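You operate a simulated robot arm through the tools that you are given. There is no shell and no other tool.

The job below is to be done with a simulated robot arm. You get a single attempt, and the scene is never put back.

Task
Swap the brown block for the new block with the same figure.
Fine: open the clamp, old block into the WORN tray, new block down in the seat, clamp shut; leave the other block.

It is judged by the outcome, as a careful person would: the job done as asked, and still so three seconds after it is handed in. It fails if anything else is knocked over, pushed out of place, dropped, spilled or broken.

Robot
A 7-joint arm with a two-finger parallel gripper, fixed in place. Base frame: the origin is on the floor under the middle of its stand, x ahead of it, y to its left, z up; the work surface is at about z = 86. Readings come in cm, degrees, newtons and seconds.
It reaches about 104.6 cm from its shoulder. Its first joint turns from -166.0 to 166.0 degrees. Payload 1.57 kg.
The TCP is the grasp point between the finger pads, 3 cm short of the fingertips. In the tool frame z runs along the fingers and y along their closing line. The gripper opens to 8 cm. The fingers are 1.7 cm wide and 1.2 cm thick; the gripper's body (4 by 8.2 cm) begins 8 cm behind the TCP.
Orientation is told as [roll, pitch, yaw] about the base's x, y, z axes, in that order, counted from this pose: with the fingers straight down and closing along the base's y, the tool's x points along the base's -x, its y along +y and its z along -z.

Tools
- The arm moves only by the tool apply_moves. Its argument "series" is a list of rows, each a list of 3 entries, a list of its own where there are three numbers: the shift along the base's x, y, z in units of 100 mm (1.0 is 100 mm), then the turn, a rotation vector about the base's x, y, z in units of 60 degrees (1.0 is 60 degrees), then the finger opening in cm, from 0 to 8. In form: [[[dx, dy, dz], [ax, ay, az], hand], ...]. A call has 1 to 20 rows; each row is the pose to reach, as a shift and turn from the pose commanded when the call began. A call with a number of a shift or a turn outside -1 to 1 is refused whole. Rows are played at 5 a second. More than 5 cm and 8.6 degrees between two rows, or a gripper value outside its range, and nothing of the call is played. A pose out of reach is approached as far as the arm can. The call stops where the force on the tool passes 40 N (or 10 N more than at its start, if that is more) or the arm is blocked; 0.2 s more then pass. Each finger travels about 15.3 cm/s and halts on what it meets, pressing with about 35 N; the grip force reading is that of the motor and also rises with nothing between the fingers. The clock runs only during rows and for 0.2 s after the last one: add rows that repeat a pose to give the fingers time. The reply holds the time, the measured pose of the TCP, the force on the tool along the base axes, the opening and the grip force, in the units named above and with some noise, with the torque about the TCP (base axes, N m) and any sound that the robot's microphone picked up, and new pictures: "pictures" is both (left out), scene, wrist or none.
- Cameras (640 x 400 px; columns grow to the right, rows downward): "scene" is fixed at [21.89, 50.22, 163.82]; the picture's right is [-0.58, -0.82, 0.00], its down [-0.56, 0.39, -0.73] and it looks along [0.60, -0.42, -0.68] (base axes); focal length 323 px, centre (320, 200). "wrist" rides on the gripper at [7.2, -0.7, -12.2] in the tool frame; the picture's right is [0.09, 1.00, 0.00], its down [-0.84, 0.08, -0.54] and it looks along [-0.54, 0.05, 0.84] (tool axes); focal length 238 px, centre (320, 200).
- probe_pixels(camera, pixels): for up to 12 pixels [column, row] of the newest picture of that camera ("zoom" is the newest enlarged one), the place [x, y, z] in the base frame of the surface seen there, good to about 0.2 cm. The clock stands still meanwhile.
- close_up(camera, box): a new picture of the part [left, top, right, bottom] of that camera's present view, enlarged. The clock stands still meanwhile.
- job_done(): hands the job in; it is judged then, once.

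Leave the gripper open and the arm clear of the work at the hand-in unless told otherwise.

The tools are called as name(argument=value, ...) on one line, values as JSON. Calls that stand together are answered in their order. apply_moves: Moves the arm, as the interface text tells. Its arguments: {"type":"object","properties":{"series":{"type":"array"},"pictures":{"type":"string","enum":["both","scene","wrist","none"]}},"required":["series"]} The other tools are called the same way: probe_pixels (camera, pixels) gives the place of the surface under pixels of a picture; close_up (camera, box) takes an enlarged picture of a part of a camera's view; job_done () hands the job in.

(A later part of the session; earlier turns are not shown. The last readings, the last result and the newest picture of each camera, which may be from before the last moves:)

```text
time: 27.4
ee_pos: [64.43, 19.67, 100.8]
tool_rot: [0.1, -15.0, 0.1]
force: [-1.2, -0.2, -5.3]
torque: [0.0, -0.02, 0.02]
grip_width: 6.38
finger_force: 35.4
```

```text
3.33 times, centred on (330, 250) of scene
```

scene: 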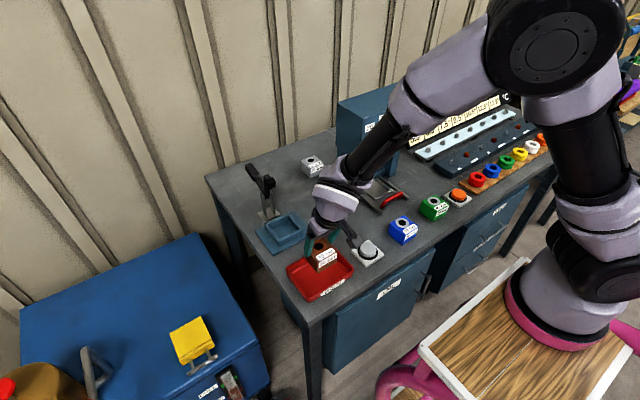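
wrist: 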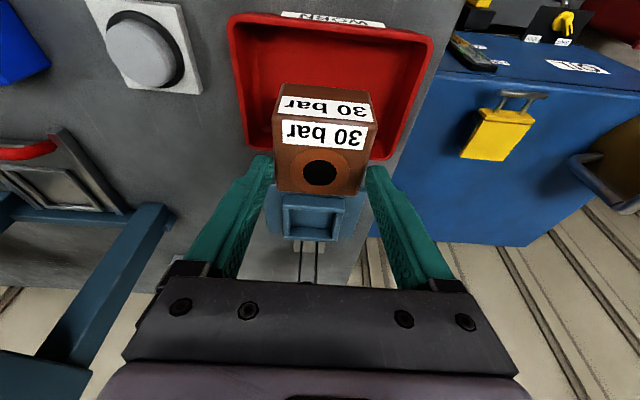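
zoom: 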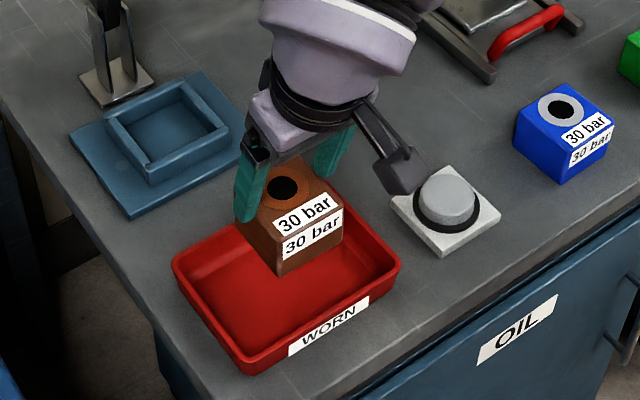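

The block hangs over the tray, seat now empty. I lower it to about 0.4 cm above the tray floor (z≈86.5).

apply_moves(series=[[[0, 0.01, -0.15], [0, 0, 0], 4], [[0, 0.01, -0.3], [0, 0, 0], 4], [[0, 0.01, -0.45], [0, 0, 0], 4], [[0, 0.01, -0.6], [0, 0, 0], 4], [[0, 0.01, -0.7], [0, 0, 0], 4], [[0, 0.01, -0.78], [0, 0, 0], 4], [[0, 0.01, -0.78], [0, 0, 0], 4]], pictures="none")

apply_moves(series=[[[0, 0, -0.01], [0, 0, 0], 4], [[0, 0, -0.02], [0, 0, 0], 4], [[0, 0, -0.03], [0, 0, 0], 4], [[0, 0, -0.04], [0, 0, 0], 4], [[0, 0, -0.04], [0, 0, 0], 4]], pictures="both")

close_up(camera="scene", box=[270, 200, 370, 310])

```text
time: 29.0
ee_pos: [64.45, 20.01, 93.02]
tool_rot: [-0.1, -15.1, 0.1]
force: [4.5, -2.4, 13.3]
torque: [-0.24, -0.28, -0.01]
grip_width: 6.38
finger_force: 35.3
```

```text
time: 30.2
ee_pos: [64.37, 19.97, 92.72]
tool_rot: [0.1, -15.1, -0.1]
force: [2.9, -3.7, 23.7]
torque: [-0.13, -0.15, -0.06]
grip_width: 6.36
finger_force: 34.9
```

scene: 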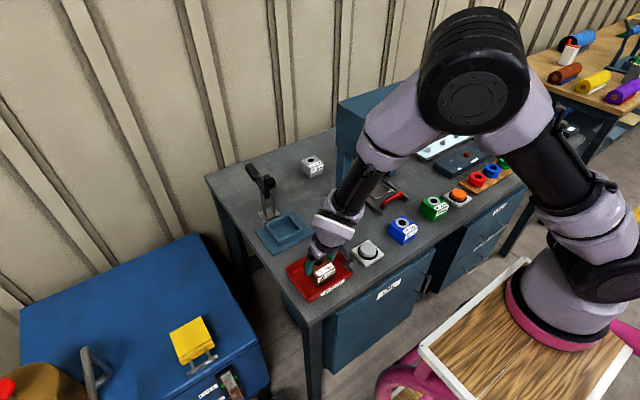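
wrist: 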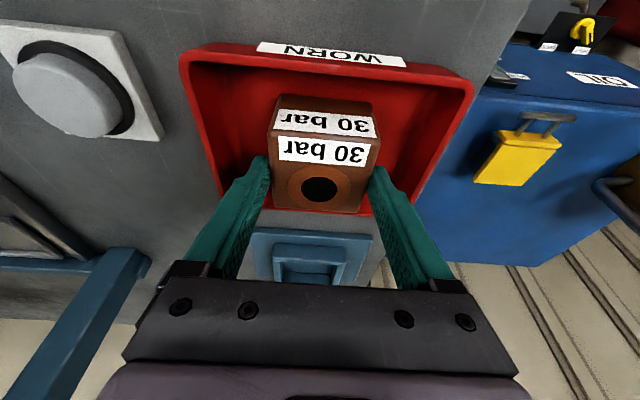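

```text
3.64 times, centred on (320, 255) of scene
```

zoom: 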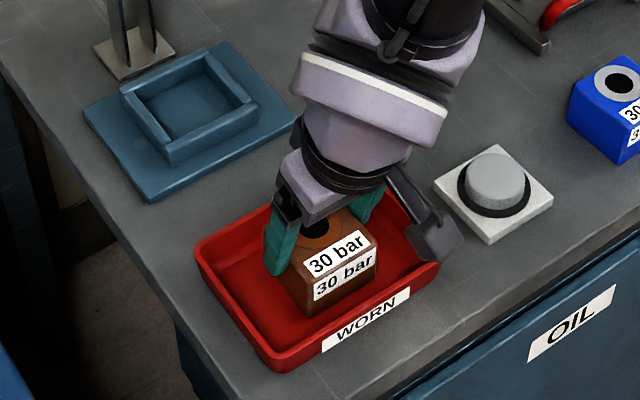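

The force rose to +24 N, so the block is resting on the tray floor. I ease up slightly, open the fingers and rise straight up.

apply_moves(series=[[[0, 0, 0.02], [0, 0, 0], 4], [[0, 0, 0.02], [0, 0, 0], 6.4], [[0, 0, 0.02], [0, 0, 0], 7], [[0, 0, 0.02], [0, 0, 0], 7.6], [[0, 0, 0.02], [0, 0, 0], 7.6], [[0, 0, 0.02], [0, 0, 0], 7.6]], pictures="both")

```text
time: 31.6
ee_pos: [64.36, 19.98, 92.96]
tool_rot: [0.0, -15.0, 0.0]
force: [-0.4, 0.7, 0.1]
torque: [-0.02, -0.02, -0.03]
grip_width: 7.58
finger_force: 0.1
```

scene: 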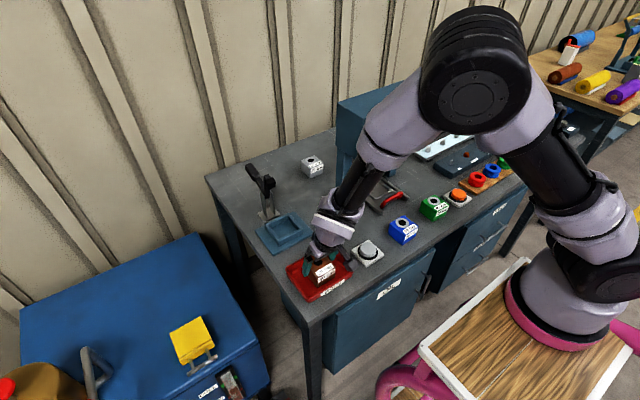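
wrist: 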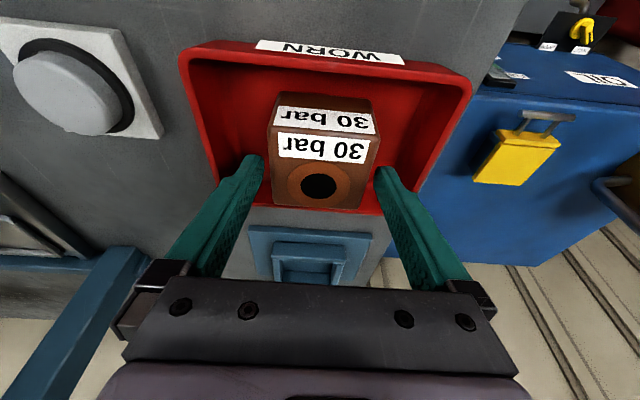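

The block is released in the tray, upright. I rise and travel −y toward the blue block.

apply_moves(series=[[[0, 0, 0.2], [0, 0, 0], 7.8], [[0, 0, 0.4], [0, 0, 0], 8], [[0, 0, 0.7], [0, 0, 0], 8], [[0, 0, 1.0], [0, 0, 0], 8], [[0, -0.3, 1.0], [0, 0, 0], 8], [[0, -0.6, 1.0], [0, 0, 0], 8], [[-0.05, -1.0, 1.0], [0, 0, 0], 8], [[-0.05, -1.0, 1.0], [0, 0, 0], 8]], pictures="scene")

apply_moves(series=[[[-0.05, -0.3, 0], [0, 0, 0], 8], [[-0.1, -0.6, 0], [0, 0, 0], 8], [[-0.15, -1.0, 0], [0, 0, 0], 8], [[-0.15, -1.0, 0], [0, 0, 0], 8]], pictures="none")

apply_moves(series=[[[-0.05, -0.3, 0], [0, 0, 0], 8], [[-0.07, -0.6, 0], [0, 0, 0], 8], [[-0.07, -0.94, 0], [0, 0, 0], 8], [[-0.07, -0.94, 0], [0, 0, 0], 8], [[-0.07, -0.94, 0], [0, 0, 0], 8]], pictures="both")

```text
time: 33.4
ee_pos: [63.63, 10.05, 102.62]
tool_rot: [0.0, -14.9, 0.1]
force: [-1.2, 0.2, 0.2]
torque: [0.0, -0.04, 0.02]
grip_width: 8.01
finger_force: 0.0
```

scene: 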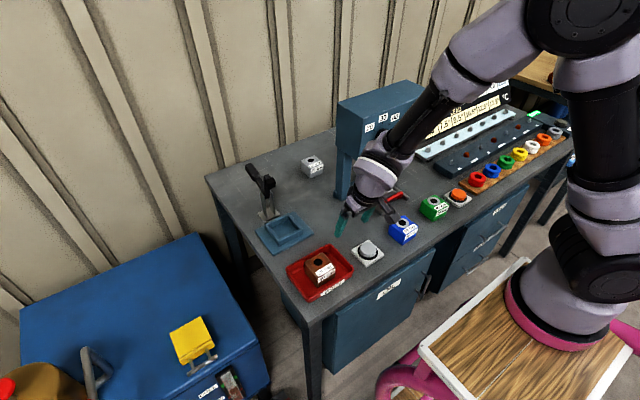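

```text
time: 34.4
ee_pos: [62.37, -0.07, 102.53]
tool_rot: [0.1, -15.1, 0.0]
force: [-0.7, 0.3, 0.9]
torque: [0.0, 0.0, -0.01]
grip_width: 8.0
finger_force: 0.0
```

```text
time: 35.6
ee_pos: [61.71, -9.41, 102.79]
tool_rot: [0.0, -15.0, 0.1]
force: [0.0, -0.1, 0.6]
torque: [0.01, -0.01, 0.01]
grip_width: 8.01
finger_force: 0.0
```

scene: 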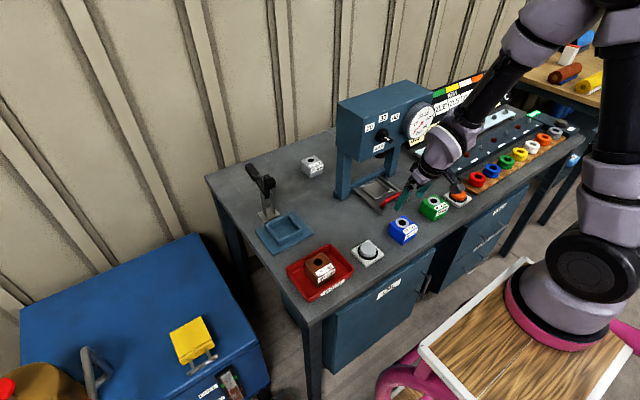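
wrist: 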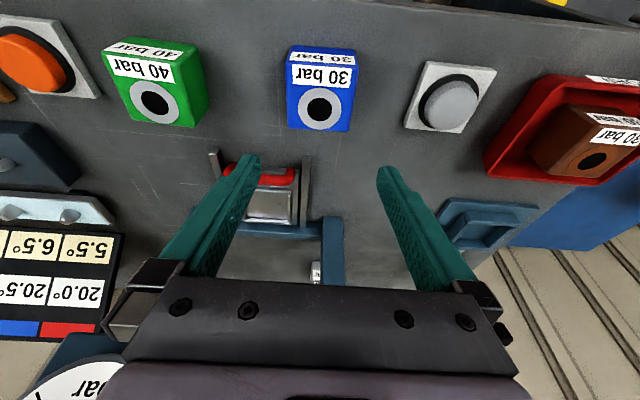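

The wrist view shows the blue block at (320,88), nicely in line with the fingers. I enlarge and probe its edges.

close_up(camera="wrist", box=[270, 35, 370, 140])

```text
3.81 times, centred on (320, 88) of wrist
```

zoom: 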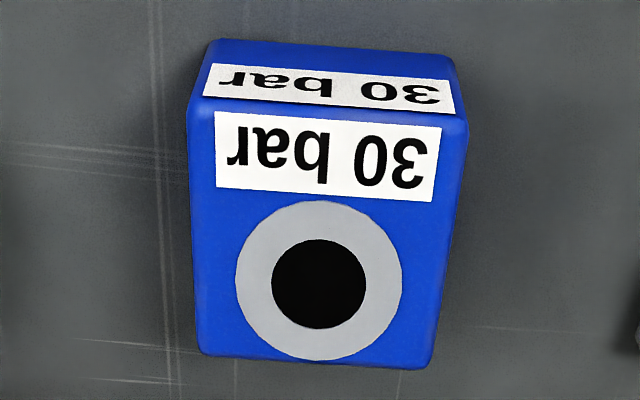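

probe_pixels(camera="zoom", pixels=[[196, 180], [456, 180], [203, 345], [432, 355], [200, 120], [462, 130], [320, 355], [330, 108], [238, 280], [400, 280], [318, 205], [318, 350]])

```text
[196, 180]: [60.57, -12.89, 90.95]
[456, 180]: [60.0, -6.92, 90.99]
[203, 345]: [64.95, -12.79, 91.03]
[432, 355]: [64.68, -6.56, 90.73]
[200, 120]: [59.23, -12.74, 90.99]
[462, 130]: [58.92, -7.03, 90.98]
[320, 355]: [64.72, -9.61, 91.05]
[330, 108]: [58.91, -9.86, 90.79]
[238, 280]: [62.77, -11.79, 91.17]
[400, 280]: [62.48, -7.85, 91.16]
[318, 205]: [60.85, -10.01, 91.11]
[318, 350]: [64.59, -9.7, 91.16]
```

The blue block spans y −12.85…−6.9 and x 58.95…64.85 (centre ≈ (61.85, −9.75)), top z 91.0, sitting nearly square (~2°). I centre on it and descend above it.

apply_moves(series=[[[-0.01, -0.02, -0.25], [0, 0, 0], 8], [[-0.02, -0.035, -0.5], [0, 0, 0], 8], [[-0.02, -0.035, -0.75], [0, 0, 0], 8], [[-0.02, -0.035, -0.9], [0, 0, 0], 8], [[-0.02, -0.035, -0.9], [0, 0, 0], 8], [[-0.02, -0.035, -0.9], [0, 0, 0], 8]], pictures="both")

close_up(camera="wrist", box=[220, 60, 420, 260])

```text
time: 37.0
ee_pos: [61.63, -9.74, 93.57]
tool_rot: [0.0, -15.1, 0.0]
force: [-0.7, -0.2, -0.1]
torque: [0.0, 0.03, 0.02]
grip_width: 8.0
finger_force: 0.1
```

scene: 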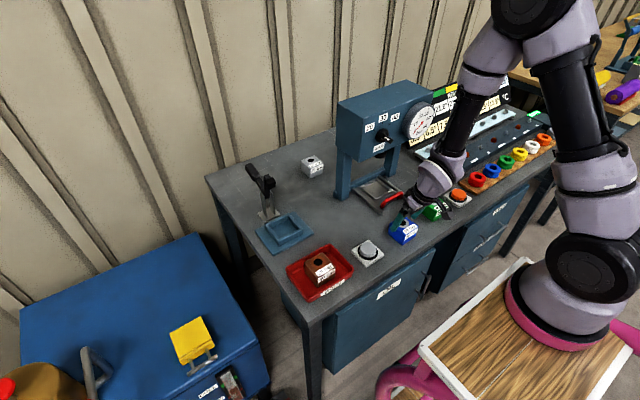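
wrist: 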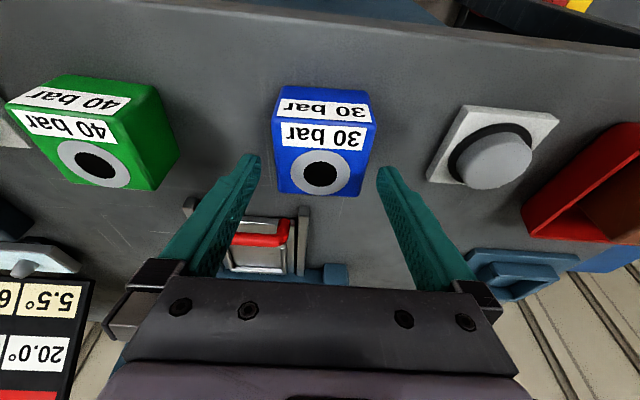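

```text
2.00 times, centred on (320, 160) of wrist
```

zoom: 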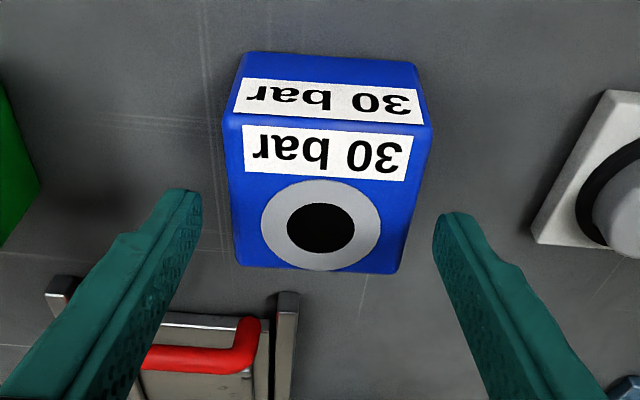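

The gap on the left looks ~0.9 cm and ~0.5 cm on the right, so I shift +y by about 0.2 cm, then lower to TCP z≈91.85.

apply_moves(series=[[[-0.01, 0.018, -0.05], [0, 0, 0], 8], [[-0.01, 0.018, -0.1], [0, 0, 0], 8], [[-0.01, 0.018, -0.17], [0, 0, 0], 8], [[-0.01, 0.018, -0.17], [0, 0, 0], 8], [[-0.01, 0.018, -0.17], [0, 0, 0], 8]], pictures="wrist")

close_up(camera="wrist", box=[220, 60, 420, 260])

close_up(camera="scene", box=[365, 180, 455, 260])

```text
time: 38.2
ee_pos: [61.48, -9.59, 91.98]
tool_rot: [0.0, -15.0, 0.0]
force: [0.9, 0.1, 0.5]
torque: [-0.01, -0.03, 0.0]
grip_width: 8.01
finger_force: 0.0
```

wrist: 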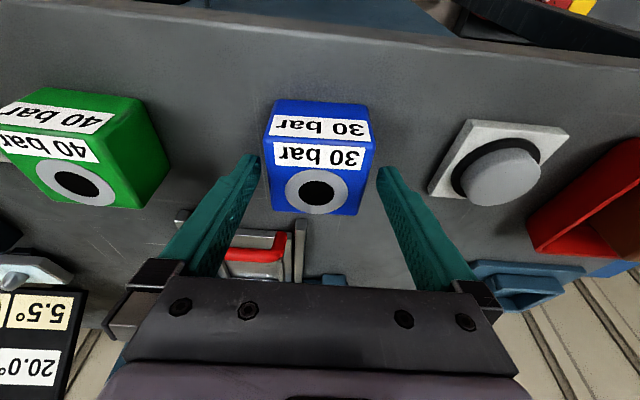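

```text
2.00 times, centred on (320, 160) of wrist
```

zoom: 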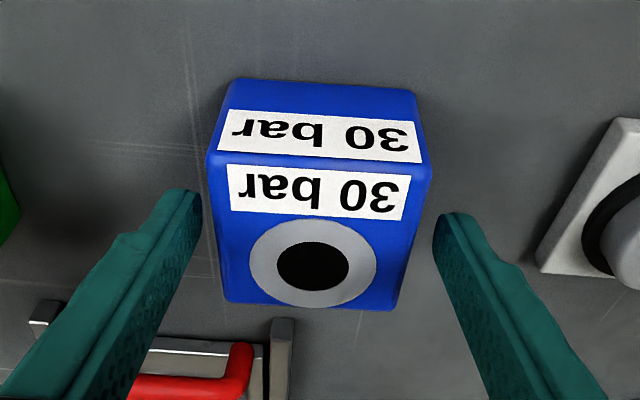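

```text
5.00 times, centred on (410, 220) of scene
```

zoom: 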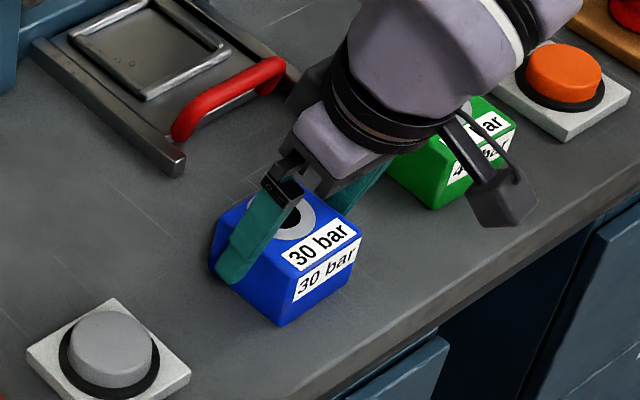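

Now both gaps look even, tips well down on the block's sides. I close on the blue block.

apply_moves(series=[[[0, 0, 0], [0, 0, 0], 7.2], [[0, 0, 0], [0, 0, 0], 6.7], [[0, 0, 0], [0, 0, 0], 6.2], [[0, 0, 0], [0, 0, 0], 5.5], [[0, 0, 0], [0, 0, 0], 4], [[0, 0, 0], [0, 0, 0], 4]], pictures="wrist")

close_up(camera="wrist", box=[220, 60, 420, 260])

```text
time: 39.6
ee_pos: [61.54, -9.61, 92.1]
tool_rot: [0.1, -15.0, 0.0]
force: [-0.2, -3.3, 0.7]
torque: [0.01, -0.04, 0.0]
grip_width: 6.39
finger_force: 34.9
```

wrist: 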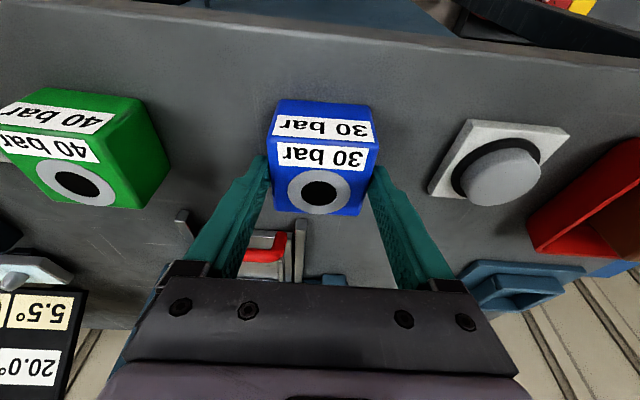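

```text
2.00 times, centred on (320, 160) of wrist
```

zoom: 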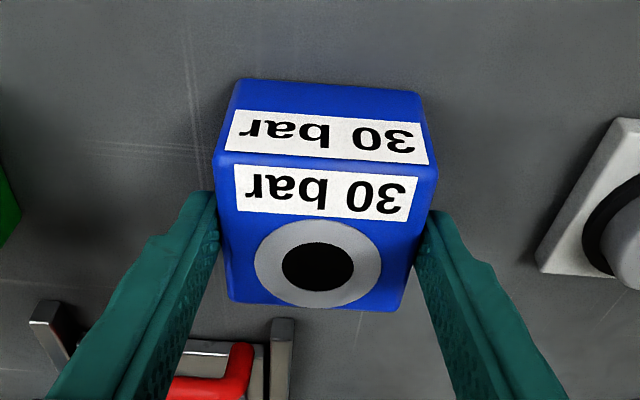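

Grip 34.9 N at 6.39 cm, same size as the old block. I lift it.

apply_moves(series=[[[0, 0, 0.05], [0, 0, 0], 4], [[0, 0, 0.12], [0, 0, 0], 4], [[0, 0, 0.2], [0, 0, 0], 4], [[0, 0, 0.35], [0, 0, 0], 4], [[0, 0, 0.5], [0, 0, 0], 4], [[0, 0, 0.65], [0, 0, 0], 4], [[0, 0, 0.8], [0, 0, 0], 4], [[0, 0, 0.95], [0, 0, 0], 4], [[0, 0, 0.95], [0, 0, 0], 4]], pictures="both")

close_up(camera="wrist", box=[220, 60, 420, 260])

```text
time: 41.6
ee_pos: [61.56, -9.69, 101.64]
tool_rot: [0.0, -15.0, 0.0]
force: [0.7, -0.5, -5.7]
torque: [-0.01, 0.08, 0.0]
grip_width: 6.41
finger_force: 34.8
```

scene: 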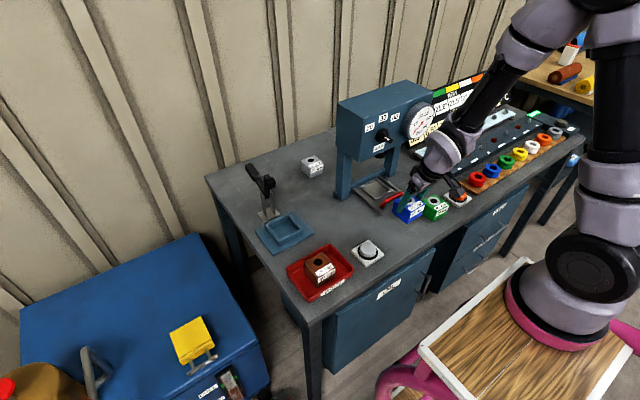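
wrist: 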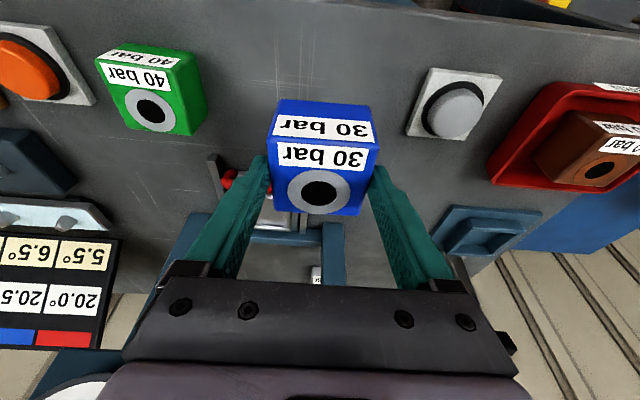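

```text
2.00 times, centred on (320, 160) of wrist
```

zoom: 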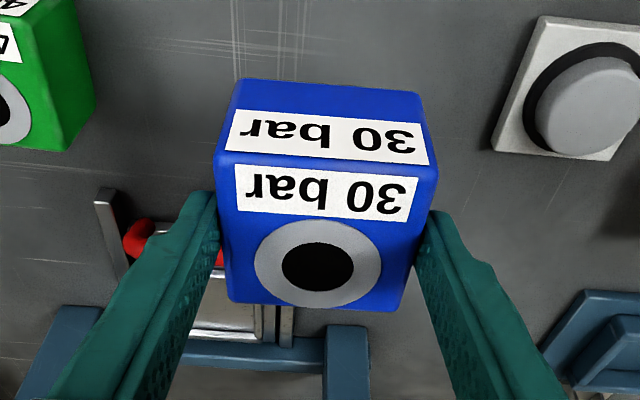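

The blue block is off the table, steady in the grip. I probe it here to find where it sits relative to the TCP.

probe_pixels(camera="zoom", pixels=[[222, 180], [432, 190], [230, 290], [402, 300], [325, 155], [318, 303], [255, 265], [380, 265], [318, 225], [318, 305], [225, 150], [428, 170]])

```text
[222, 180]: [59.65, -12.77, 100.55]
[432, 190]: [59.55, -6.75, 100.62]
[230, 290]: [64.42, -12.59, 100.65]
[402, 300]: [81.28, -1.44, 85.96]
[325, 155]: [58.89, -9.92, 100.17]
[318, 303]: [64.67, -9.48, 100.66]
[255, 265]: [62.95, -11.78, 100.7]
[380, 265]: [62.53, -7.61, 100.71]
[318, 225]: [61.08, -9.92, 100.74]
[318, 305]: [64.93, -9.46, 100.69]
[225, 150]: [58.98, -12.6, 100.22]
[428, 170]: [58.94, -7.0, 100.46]
```

In the grip the block's centre is about (61.85, −9.75), top z≈100.65. The old block sat at (83.83, 19.95), top 92.05, so the total shift is (+22.0, +29.7, −8.6). I raise 3 cm and carry it over, y first.

apply_moves(series=[[[0, 0, 0.15], [0, 0, 0], 4], [[0, 0.1, 0.3], [0, 0, 0], 4], [[0, 0.25, 0.3], [0, 0, 0], 4], [[0, 0.4, 0.3], [0, 0, 0], 4], [[0, 0.55, 0.3], [0, 0, 0], 4], [[0, 0.7, 0.3], [0, 0, 0], 4], [[0, 0.85, 0.3], [0, 0, 0], 4], [[0, 1.0, 0.3], [0, 0, 0], 4], [[0, 1.0, 0.3], [0, 0, 0], 4]], pictures="none")

apply_moves(series=[[[0.08, 0.15, 0], [0, 0, 0], 4], [[0.16, 0.3, 0], [0, 0, 0], 4], [[0.25, 0.45, 0], [0, 0, 0], 4], [[0.35, 0.6, 0], [0, 0, 0], 4], [[0.45, 0.75, 0], [0, 0, 0], 4], [[0.52, 0.88, 0], [0, 0, 0], 4], [[0.6, 1.0, 0], [0, 0, 0], 4], [[0.6, 1.0, 0], [0, 0, 0], 4]], pictures="none")

apply_moves(series=[[[0.12, 0.15, 0], [0, 0, 0], 4], [[0.25, 0.3, 0], [0, 0, 0], 4], [[0.4, 0.45, 0], [0, 0, 0], 4], [[0.55, 0.6, 0], [0, 0, 0], 4], [[0.7, 0.75, 0], [0, 0, 0], 4], [[0.85, 0.88, 0], [0, 0, 0], 4], [[1.0, 0.97, 0], [0, 0, 0], 4], [[1.0, 0.97, 0], [0, 0, 0], 4]], pictures="both")

```text
time: 43.6
ee_pos: [61.51, 0.57, 104.45]
tool_rot: [0.0, -15.0, 0.0]
force: [0.8, -0.4, -6.0]
torque: [0.02, 0.03, -0.03]
grip_width: 6.38
finger_force: 34.4
```

```text
time: 45.4
ee_pos: [67.35, 10.58, 104.51]
tool_rot: [0.0, -14.9, 0.0]
force: [-1.0, -0.4, -6.2]
torque: [-0.01, 0.0, 0.01]
grip_width: 6.36
finger_force: 35.0
```

```text
time: 47.2
ee_pos: [77.52, 20.12, 104.66]
tool_rot: [0.0, -15.0, 0.0]
force: [-0.6, 0.3, -6.1]
torque: [-0.02, 0.03, -0.01]
grip_width: 6.36
finger_force: 35.3
```

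scene: 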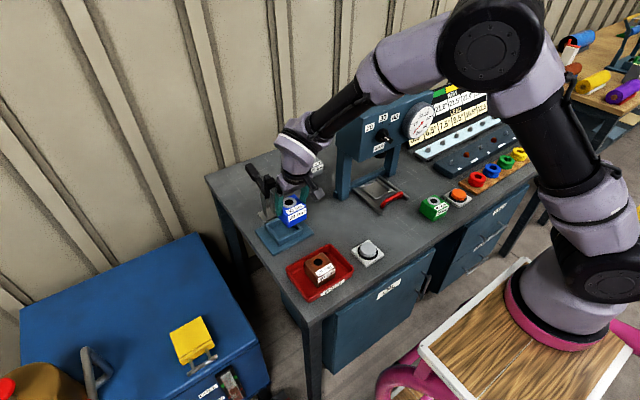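
wrist: 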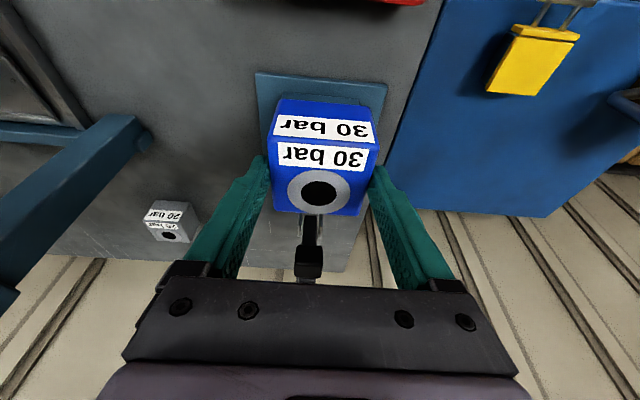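

The block is over the front of the nest. To keep more room from the raised clamp pad, I lower 4 cm here first, then move +x over the seat.

apply_moves(series=[[[0, 0, -0.15], [0, 0, 0], 4], [[0, 0, -0.3], [0, 0, 0], 4], [[0, 0, -0.4], [0, 0, 0], 4], [[0.15, 0, -0.4], [0, 0, 0], 4], [[0.3, 0, -0.4], [0, 0, 0], 4], [[0.45, 0, -0.4], [0, 0, 0], 4], [[0.55, 0, -0.4], [0, 0, 0], 4], [[0.6, 0, -0.4], [0, 0, 0], 4], [[0.6, 0, -0.4], [0, 0, 0], 4], [[0.6, 0, -0.4], [0, 0, 0], 4]], pictures="both")

close_up(camera="scene", box=[240, 160, 330, 260])

close_up(camera="wrist", box=[220, 40, 420, 240])

```text
time: 49.4
ee_pos: [83.42, 20.19, 100.61]
tool_rot: [0.0, -15.0, 0.0]
force: [-1.3, -0.5, -6.0]
torque: [-0.02, 0.01, 0.0]
grip_width: 6.39
finger_force: 35.1
```

scene: 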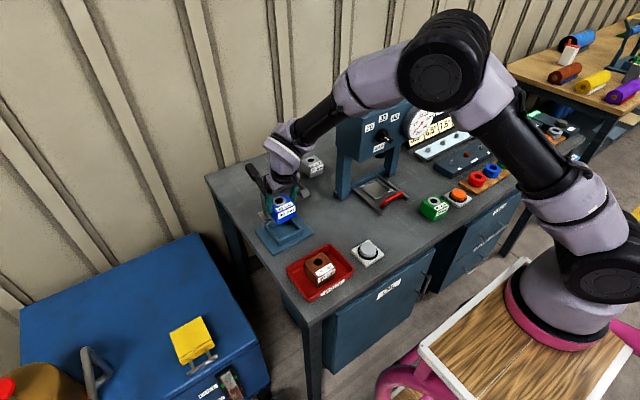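
wrist: 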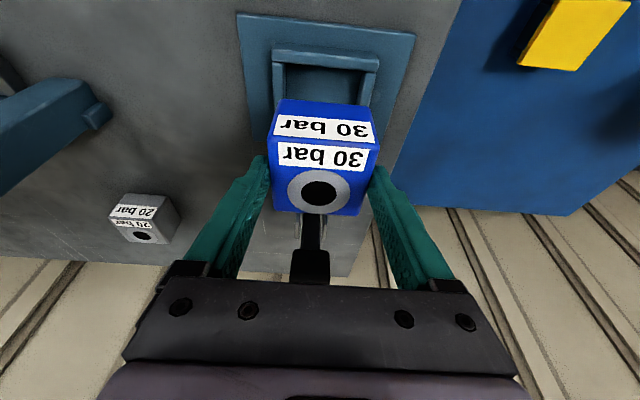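

```text
4.00 times, centred on (285, 210) of scene
```

zoom: 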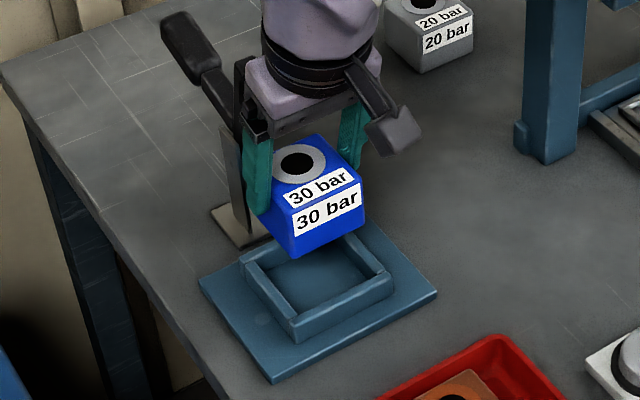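

```text
2.00 times, centred on (320, 140) of wrist
```

zoom: 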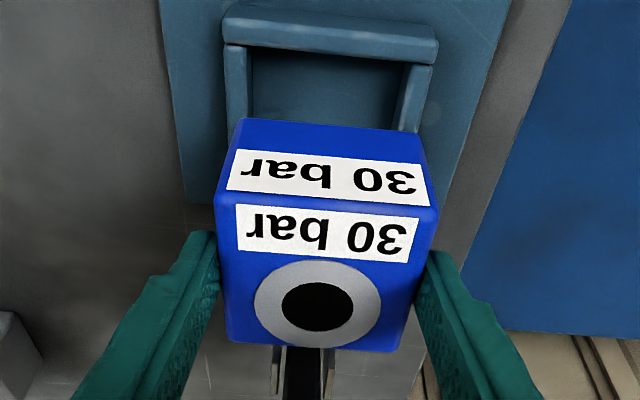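

The block hovers over the seat. I probe the visible seat walls and the held block to refine the alignment before lowering.

probe_pixels(camera="zoom", pixels=[[229, 80], [248, 90], [405, 90], [428, 90], [238, 90], [416, 90], [320, 52], [222, 225], [433, 230], [325, 200], [318, 345], [320, 90]])

```text
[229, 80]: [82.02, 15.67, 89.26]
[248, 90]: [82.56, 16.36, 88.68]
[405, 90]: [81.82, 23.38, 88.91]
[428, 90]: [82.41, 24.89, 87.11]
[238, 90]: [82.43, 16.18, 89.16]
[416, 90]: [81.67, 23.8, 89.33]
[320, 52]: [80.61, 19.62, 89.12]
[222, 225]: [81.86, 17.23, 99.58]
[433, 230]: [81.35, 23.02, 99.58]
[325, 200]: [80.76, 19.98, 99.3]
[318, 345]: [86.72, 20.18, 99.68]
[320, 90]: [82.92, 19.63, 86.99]
```

The seat's centre is y≈19.95–20.0 and the block is at ≈20.1; x matches within 0.1. I nudge −0.12 cm in y, +0.08 in x and lower until the bottom is just above the wall tops.

apply_moves(series=[[[0.008, -0.012, -0.1], [0, 0, 0], 4], [[0.008, -0.012, -0.2], [0, 0, 0], 4], [[0.008, -0.012, -0.3], [0, 0, 0], 4], [[0.008, -0.012, -0.4], [0, 0, 0], 4], [[0.008, -0.012, -0.48], [0, 0, 0], 4], [[0.008, -0.012, -0.48], [0, 0, 0], 4], [[0.008, -0.012, -0.48], [0, 0, 0], 4]], pictures="both")

close_up(camera="scene", box=[250, 180, 320, 260])

close_up(camera="wrist", box=[220, 40, 420, 240])

```text
time: 51.0
ee_pos: [83.44, 19.82, 95.68]
tool_rot: [0.0, -14.9, 0.0]
force: [-0.8, 1.1, -6.7]
torque: [0.02, 0.04, -0.01]
grip_width: 6.4
finger_force: 34.9
```

scene: 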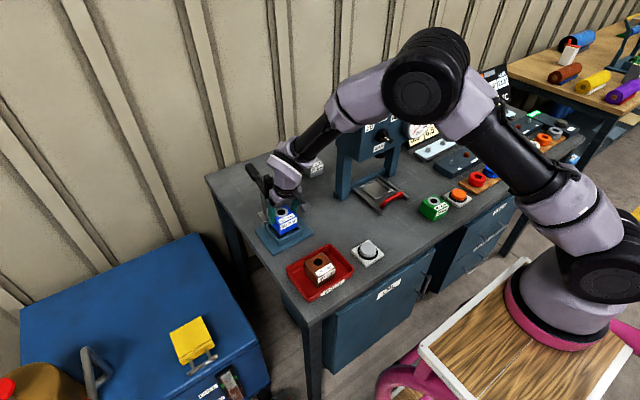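
wrist: 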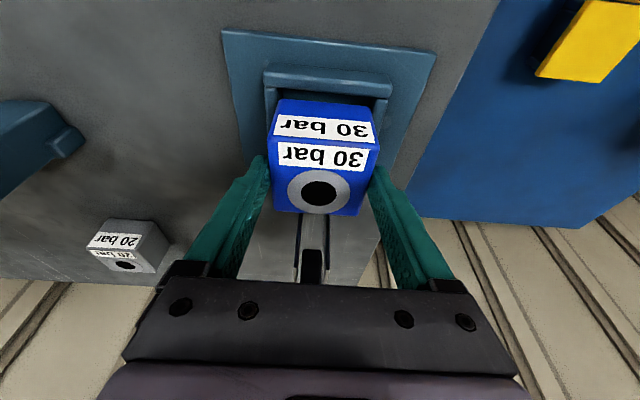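

```text
5.00 times, centred on (285, 220) of scene
```

zoom: 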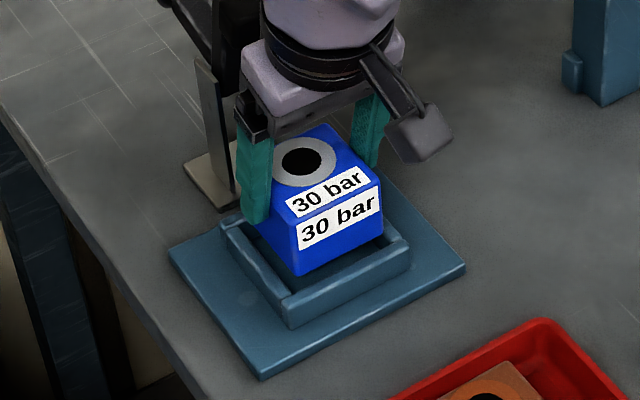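

```text
2.00 times, centred on (320, 140) of wrist
```

zoom: 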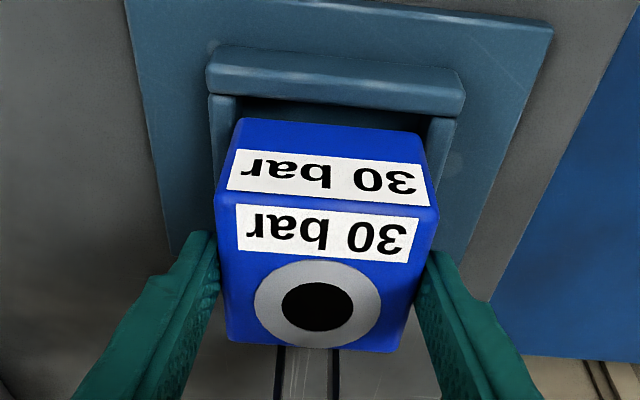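

Well lined up between the walls. I lower slowly another 1.5 cm, entering the seat, and watch the force.

apply_moves(series=[[[0, 0, -0.03], [0, 0, 0], 4], [[0, 0, -0.06], [0, 0, 0], 4], [[0, 0, -0.09], [0, 0, 0], 4], [[0, 0, -0.12], [0, 0, 0], 4], [[0, 0, -0.15], [0, 0, 0], 4], [[0, 0, -0.15], [0, 0, 0], 4]], pictures="none")

```text
time: 52.4
ee_pos: [83.52, 19.93, 94.29]
tool_rot: [0.0, -15.0, 0.0]
force: [-0.7, -0.1, -6.3]
torque: [0.02, 0.03, -0.01]
grip_width: 6.36
finger_force: 35.0
```

No contact (only weight, −6.3 N), so the block is inside the walls. I lower the last ~1.2 cm in small steps.

apply_moves(series=[[[0, 0, -0.03], [0, 0, 0], 4], [[0, 0, -0.06], [0, 0, 0], 4], [[0, 0, -0.08], [0, 0, 0], 4], [[0, 0, -0.1], [0, 0, 0], 4], [[0, 0, -0.115], [0, 0, 0], 4], [[0, 0, -0.115], [0, 0, 0], 4]], pictures="both")

close_up(camera="scene", box=[250, 180, 320, 260])

close_up(camera="wrist", box=[220, 40, 420, 240])

```text
time: 53.8
ee_pos: [83.46, 20.16, 93.17]
tool_rot: [0.0, -15.0, 0.0]
force: [-0.2, 0.6, -5.5]
torque: [0.0, 0.0, 0.0]
grip_width: 6.39
finger_force: 35.2
```

scene: 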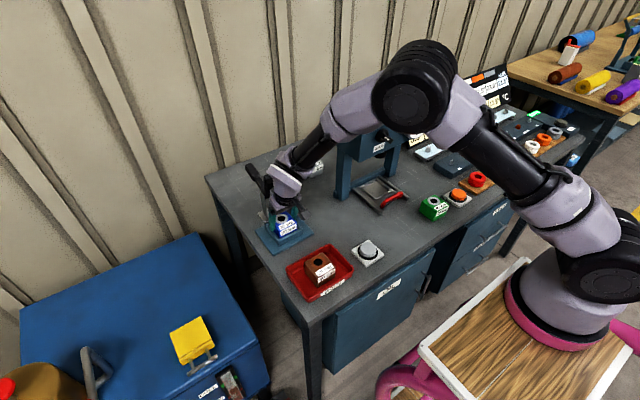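
wrist: 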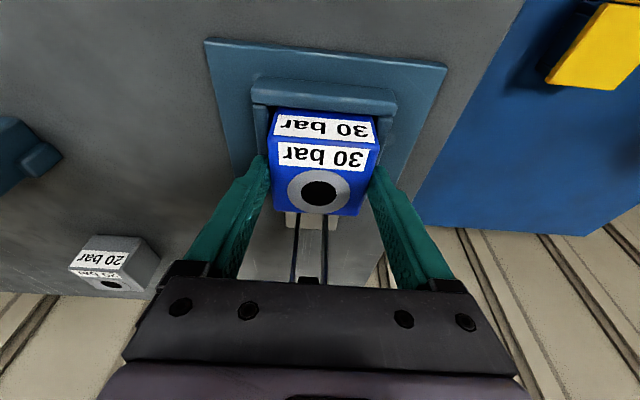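

```text
5.00 times, centred on (285, 220) of scene
```

zoom: 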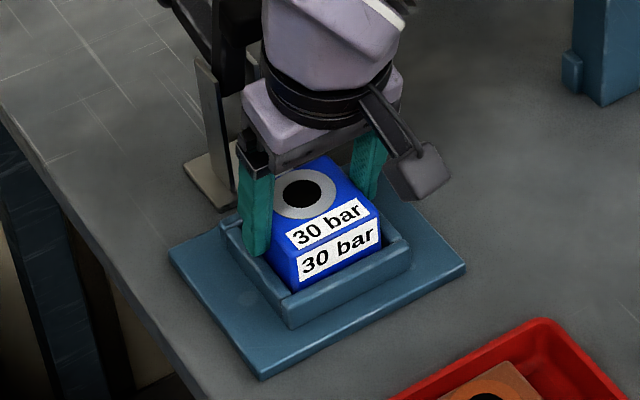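

```text
2.00 times, centred on (320, 140) of wrist
```

zoom: 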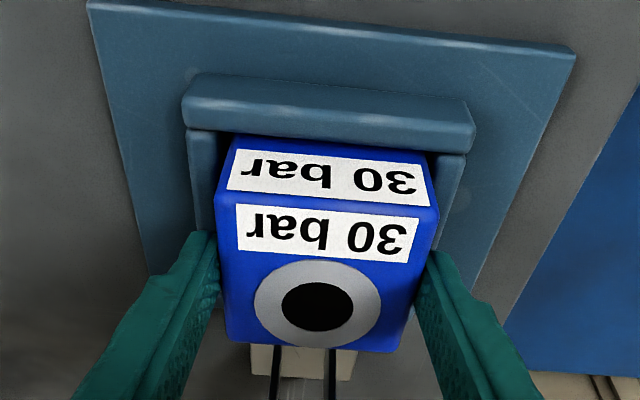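

Still only the weight on the tool; nearly down. I continue in 0.5 mm steps.

apply_moves(series=[[[0, 0, -0.005], [0, 0, 0], 4], [[0, 0, -0.01], [0, 0, 0], 4], [[0, 0, -0.015], [0, 0, 0], 4], [[0, 0, -0.02], [0, 0, 0], 4], [[0, 0, -0.02], [0, 0, 0], 4]], pictures="none")

```text
time: 55.0
ee_pos: [83.4, 20.13, 92.95]
tool_rot: [-0.1, -15.2, 0.0]
force: [-1.9, 1.0, 8.0]
torque: [0.31, 0.57, 0.07]
grip_width: 6.37
finger_force: 34.3
```

Contact: force swung from −6 to +8 N at TCP z≈92.95, the same height as the old block's seat. I release by opening the fingers.

apply_moves(series=[[[0, 0, 0], [0, 0, 0], 6.3], [[0, 0, 0], [0, 0, 0], 6.6], [[0, 0, 0], [0, 0, 0], 7.0], [[0, 0, 0], [0, 0, 0], 7.5], [[0, 0, 0], [0, 0, 0], 7.8], [[0, 0, 0], [0, 0, 0], 7.8]], pictures="both")

close_up(camera="wrist", box=[220, 40, 420, 240])

close_up(camera="scene", box=[250, 180, 320, 260])

```text
time: 56.4
ee_pos: [83.48, 20.03, 92.84]
tool_rot: [0.1, -15.1, -0.1]
force: [-0.1, 0.0, 0.6]
torque: [0.02, -0.02, -0.02]
grip_width: 7.79
finger_force: 0.2
```

scene: 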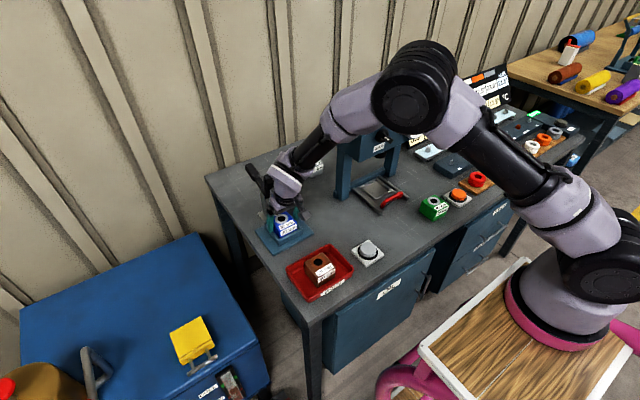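
wrist: 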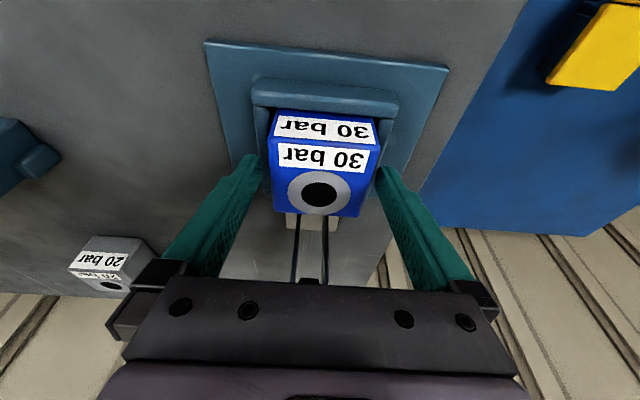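

```text
2.00 times, centred on (320, 140) of wrist
```

zoom: 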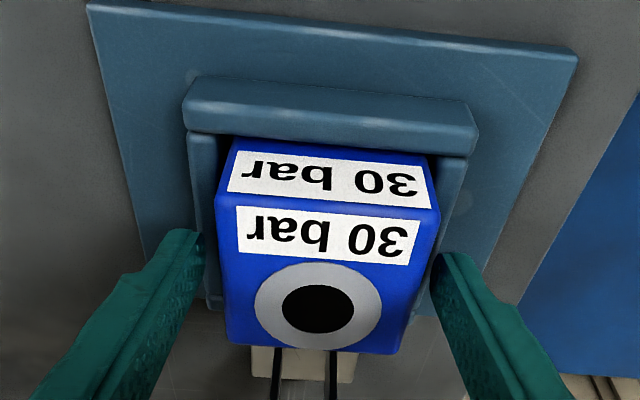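

```text
5.00 times, centred on (285, 220) of scene
```

zoom: 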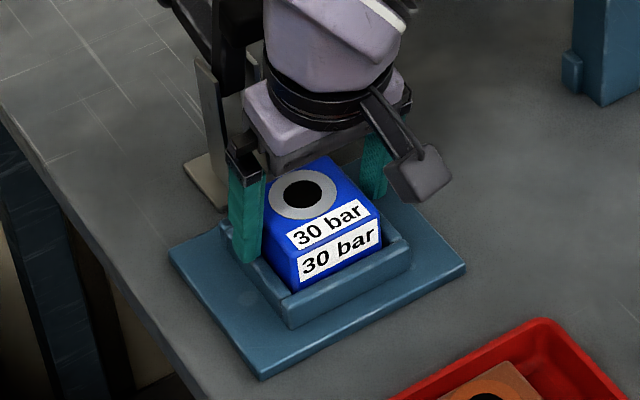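

Released; no residual force. I probe the block top's corners to confirm it's fully down and level.

probe_pixels(camera="zoom", pixels=[[285, 258], [325, 160], [372, 215], [300, 230], [345, 190], [240, 275], [330, 310]])

probe_pixels(camera="wrist", pixels=[[277, 150], [375, 155], [280, 208], [356, 212], [325, 142], [318, 212], [318, 170]])

```text
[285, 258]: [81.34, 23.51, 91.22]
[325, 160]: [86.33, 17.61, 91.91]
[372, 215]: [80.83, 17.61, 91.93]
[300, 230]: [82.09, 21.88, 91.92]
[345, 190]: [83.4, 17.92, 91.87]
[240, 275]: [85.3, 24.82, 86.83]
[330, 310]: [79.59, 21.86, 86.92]
```

```text
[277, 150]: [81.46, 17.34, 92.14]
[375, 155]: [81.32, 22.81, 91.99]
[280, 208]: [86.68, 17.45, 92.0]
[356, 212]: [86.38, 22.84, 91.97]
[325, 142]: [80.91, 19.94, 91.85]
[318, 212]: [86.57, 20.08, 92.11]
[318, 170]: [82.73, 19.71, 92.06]
```

The new block's top is level at z≈92.0, just like the old one: fully seated. Now I rise straight up, clear of it and of the raised clamp arm.

apply_moves(series=[[[0, 0, 0.1], [0, 0, 0], 8], [[0, 0, 0.25], [0, 0, 0], 8], [[0, 0, 0.5], [0, 0, 0], 8], [[0, 0, 0.75], [0, 0, 0], 8], [[0, 0, 1.0], [0, 0, 0], 8], [[0, 0, 1.0], [0, 0, 0], 8]], pictures="none")

apply_moves(series=[[[0, 0, 0.3], [0, 0, 0], 8], [[0, 0, 0.6], [0, 0, 0], 6], [[0, 0, 0.9], [0, 0, 0], 4], [[0, 0, 1.0], [0, 0, 0], 2], [[0, 0, 1.0], [0, 0, 0], 0], [[0, 0, 1.0], [0, 0, 0], 0]], pictures="both")

close_up(camera="scene", box=[230, 150, 330, 250])

```text
time: 57.8
ee_pos: [83.54, 20.03, 102.84]
tool_rot: [0.0, -15.0, 0.1]
force: [-0.7, 1.0, -1.1]
torque: [-0.01, 0.01, 0.01]
grip_width: 7.98
finger_force: 0.0
```

```text
time: 59.2
ee_pos: [83.39, 20.1, 112.98]
tool_rot: [0.0, -15.0, 0.0]
force: [0.9, 0.2, 0.0]
torque: [-0.03, 0.03, 0.0]
grip_width: 0.0
finger_force: 21.0
```

scene: 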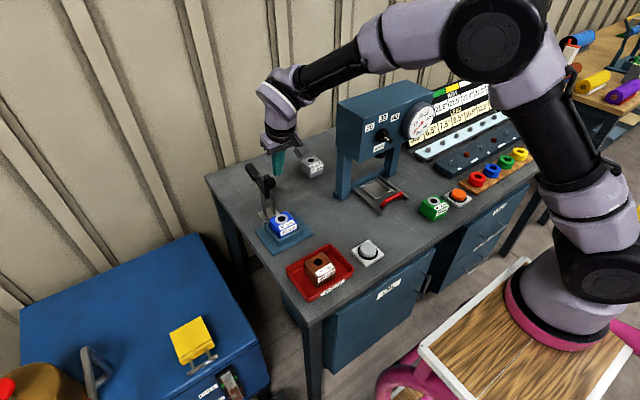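
wrist: 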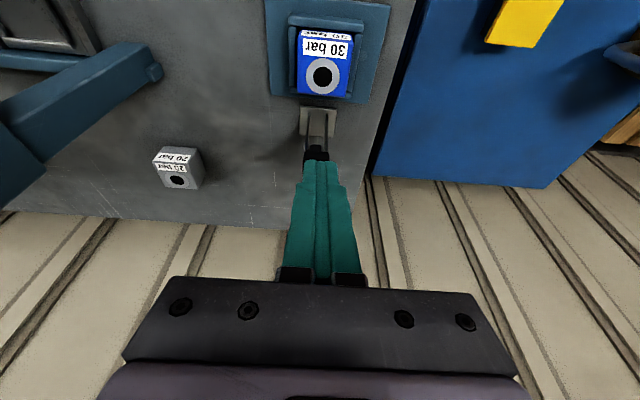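

```text
4.00 times, centred on (280, 200) of scene
```

zoom: 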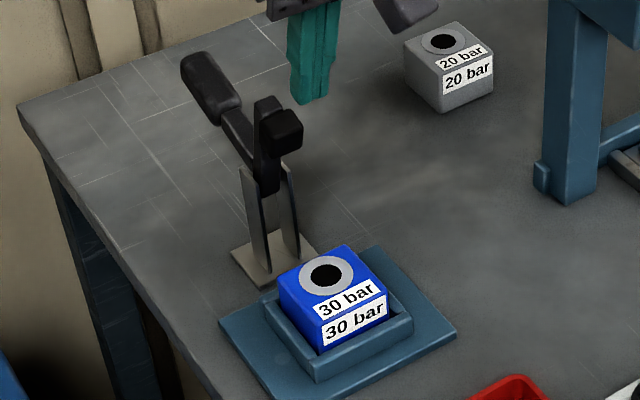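

The blue block is in the seat and the clamp still stands open. I probe the lever for its exact present geometry before pulling it shut.

probe_pixels(camera="zoom", pixels=[[265, 98], [275, 98], [258, 110], [260, 140], [266, 175], [285, 112], [285, 140], [300, 125], [195, 58], [215, 80], [240, 128], [228, 115]])

```text
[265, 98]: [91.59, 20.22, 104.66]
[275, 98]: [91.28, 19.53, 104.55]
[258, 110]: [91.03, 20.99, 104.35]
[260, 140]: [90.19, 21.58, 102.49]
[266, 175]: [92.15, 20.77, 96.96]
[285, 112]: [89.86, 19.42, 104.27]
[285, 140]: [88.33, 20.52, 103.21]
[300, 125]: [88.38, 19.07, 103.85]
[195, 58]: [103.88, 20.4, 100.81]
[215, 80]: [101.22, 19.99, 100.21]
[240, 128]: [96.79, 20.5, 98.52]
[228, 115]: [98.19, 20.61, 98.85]
```

From these points the pivot is near (93.7, 95.3), lever open ~77°. I'll bring the closed fingers down behind the upright arm, in the corner between arm and handle, then pull the arm forward and down. First: over the top to x≈95.3.

apply_moves(series=[[[0.25, -0.005, 0.1], [0, 0, 0], 0], [[0.5, -0.01, 0.2], [0, 0, 0], 0], [[0.75, -0.01, 0.2], [0, 0, 0], 0], [[1.0, -0.01, 0.2], [0, 0, 0], 0], [[1.0, -0.01, 0.2], [0, 0, 0], 0]], pictures="none")

apply_moves(series=[[[0.185, 0, 0], [0, 0, 0], 0], [[0.185, 0, -0.25], [0, 0, 0], 0], [[0.185, 0, -0.5], [0, 0, 0], 0], [[0.185, 0, -0.75], [0, 0, 0], 0], [[0.185, 0, -1.0], [0, 0, 0], 0], [[0.185, 0, -1.0], [0, 0, 0], 0], [[0.185, 0, -1.0], [0, 0, 0], 0]], pictures="both")

close_up(camera="scene", box=[230, 130, 330, 240])

```text
time: 60.4
ee_pos: [93.22, 19.79, 115.03]
tool_rot: [0.0, -15.0, 0.0]
force: [0.2, -0.2, 0.0]
torque: [0.01, -0.03, 0.02]
grip_width: 0.0
finger_force: 21.5
```

```text
time: 62.0
ee_pos: [95.19, 20.04, 104.92]
tool_rot: [0.0, -15.0, 0.0]
force: [-0.2, -0.1, 0.1]
torque: [0.0, -0.03, -0.02]
grip_width: 0.01
finger_force: 21.9
```

scene: 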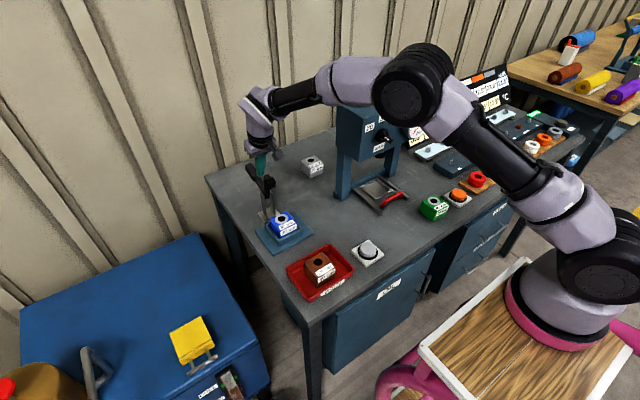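
wrist: 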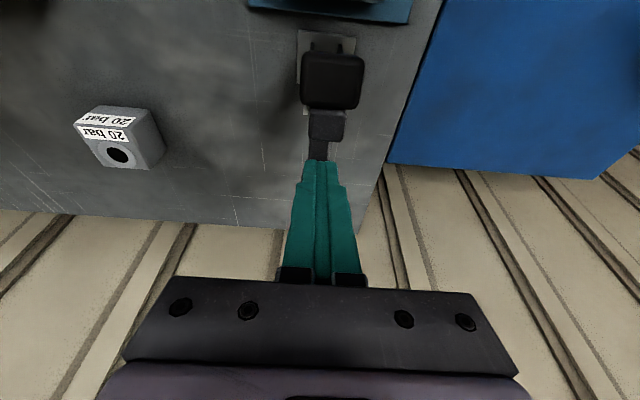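

```text
3.64 times, centred on (280, 185) of scene
```

zoom: 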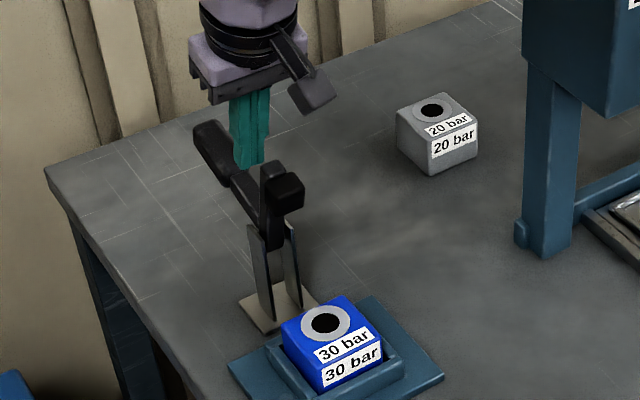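

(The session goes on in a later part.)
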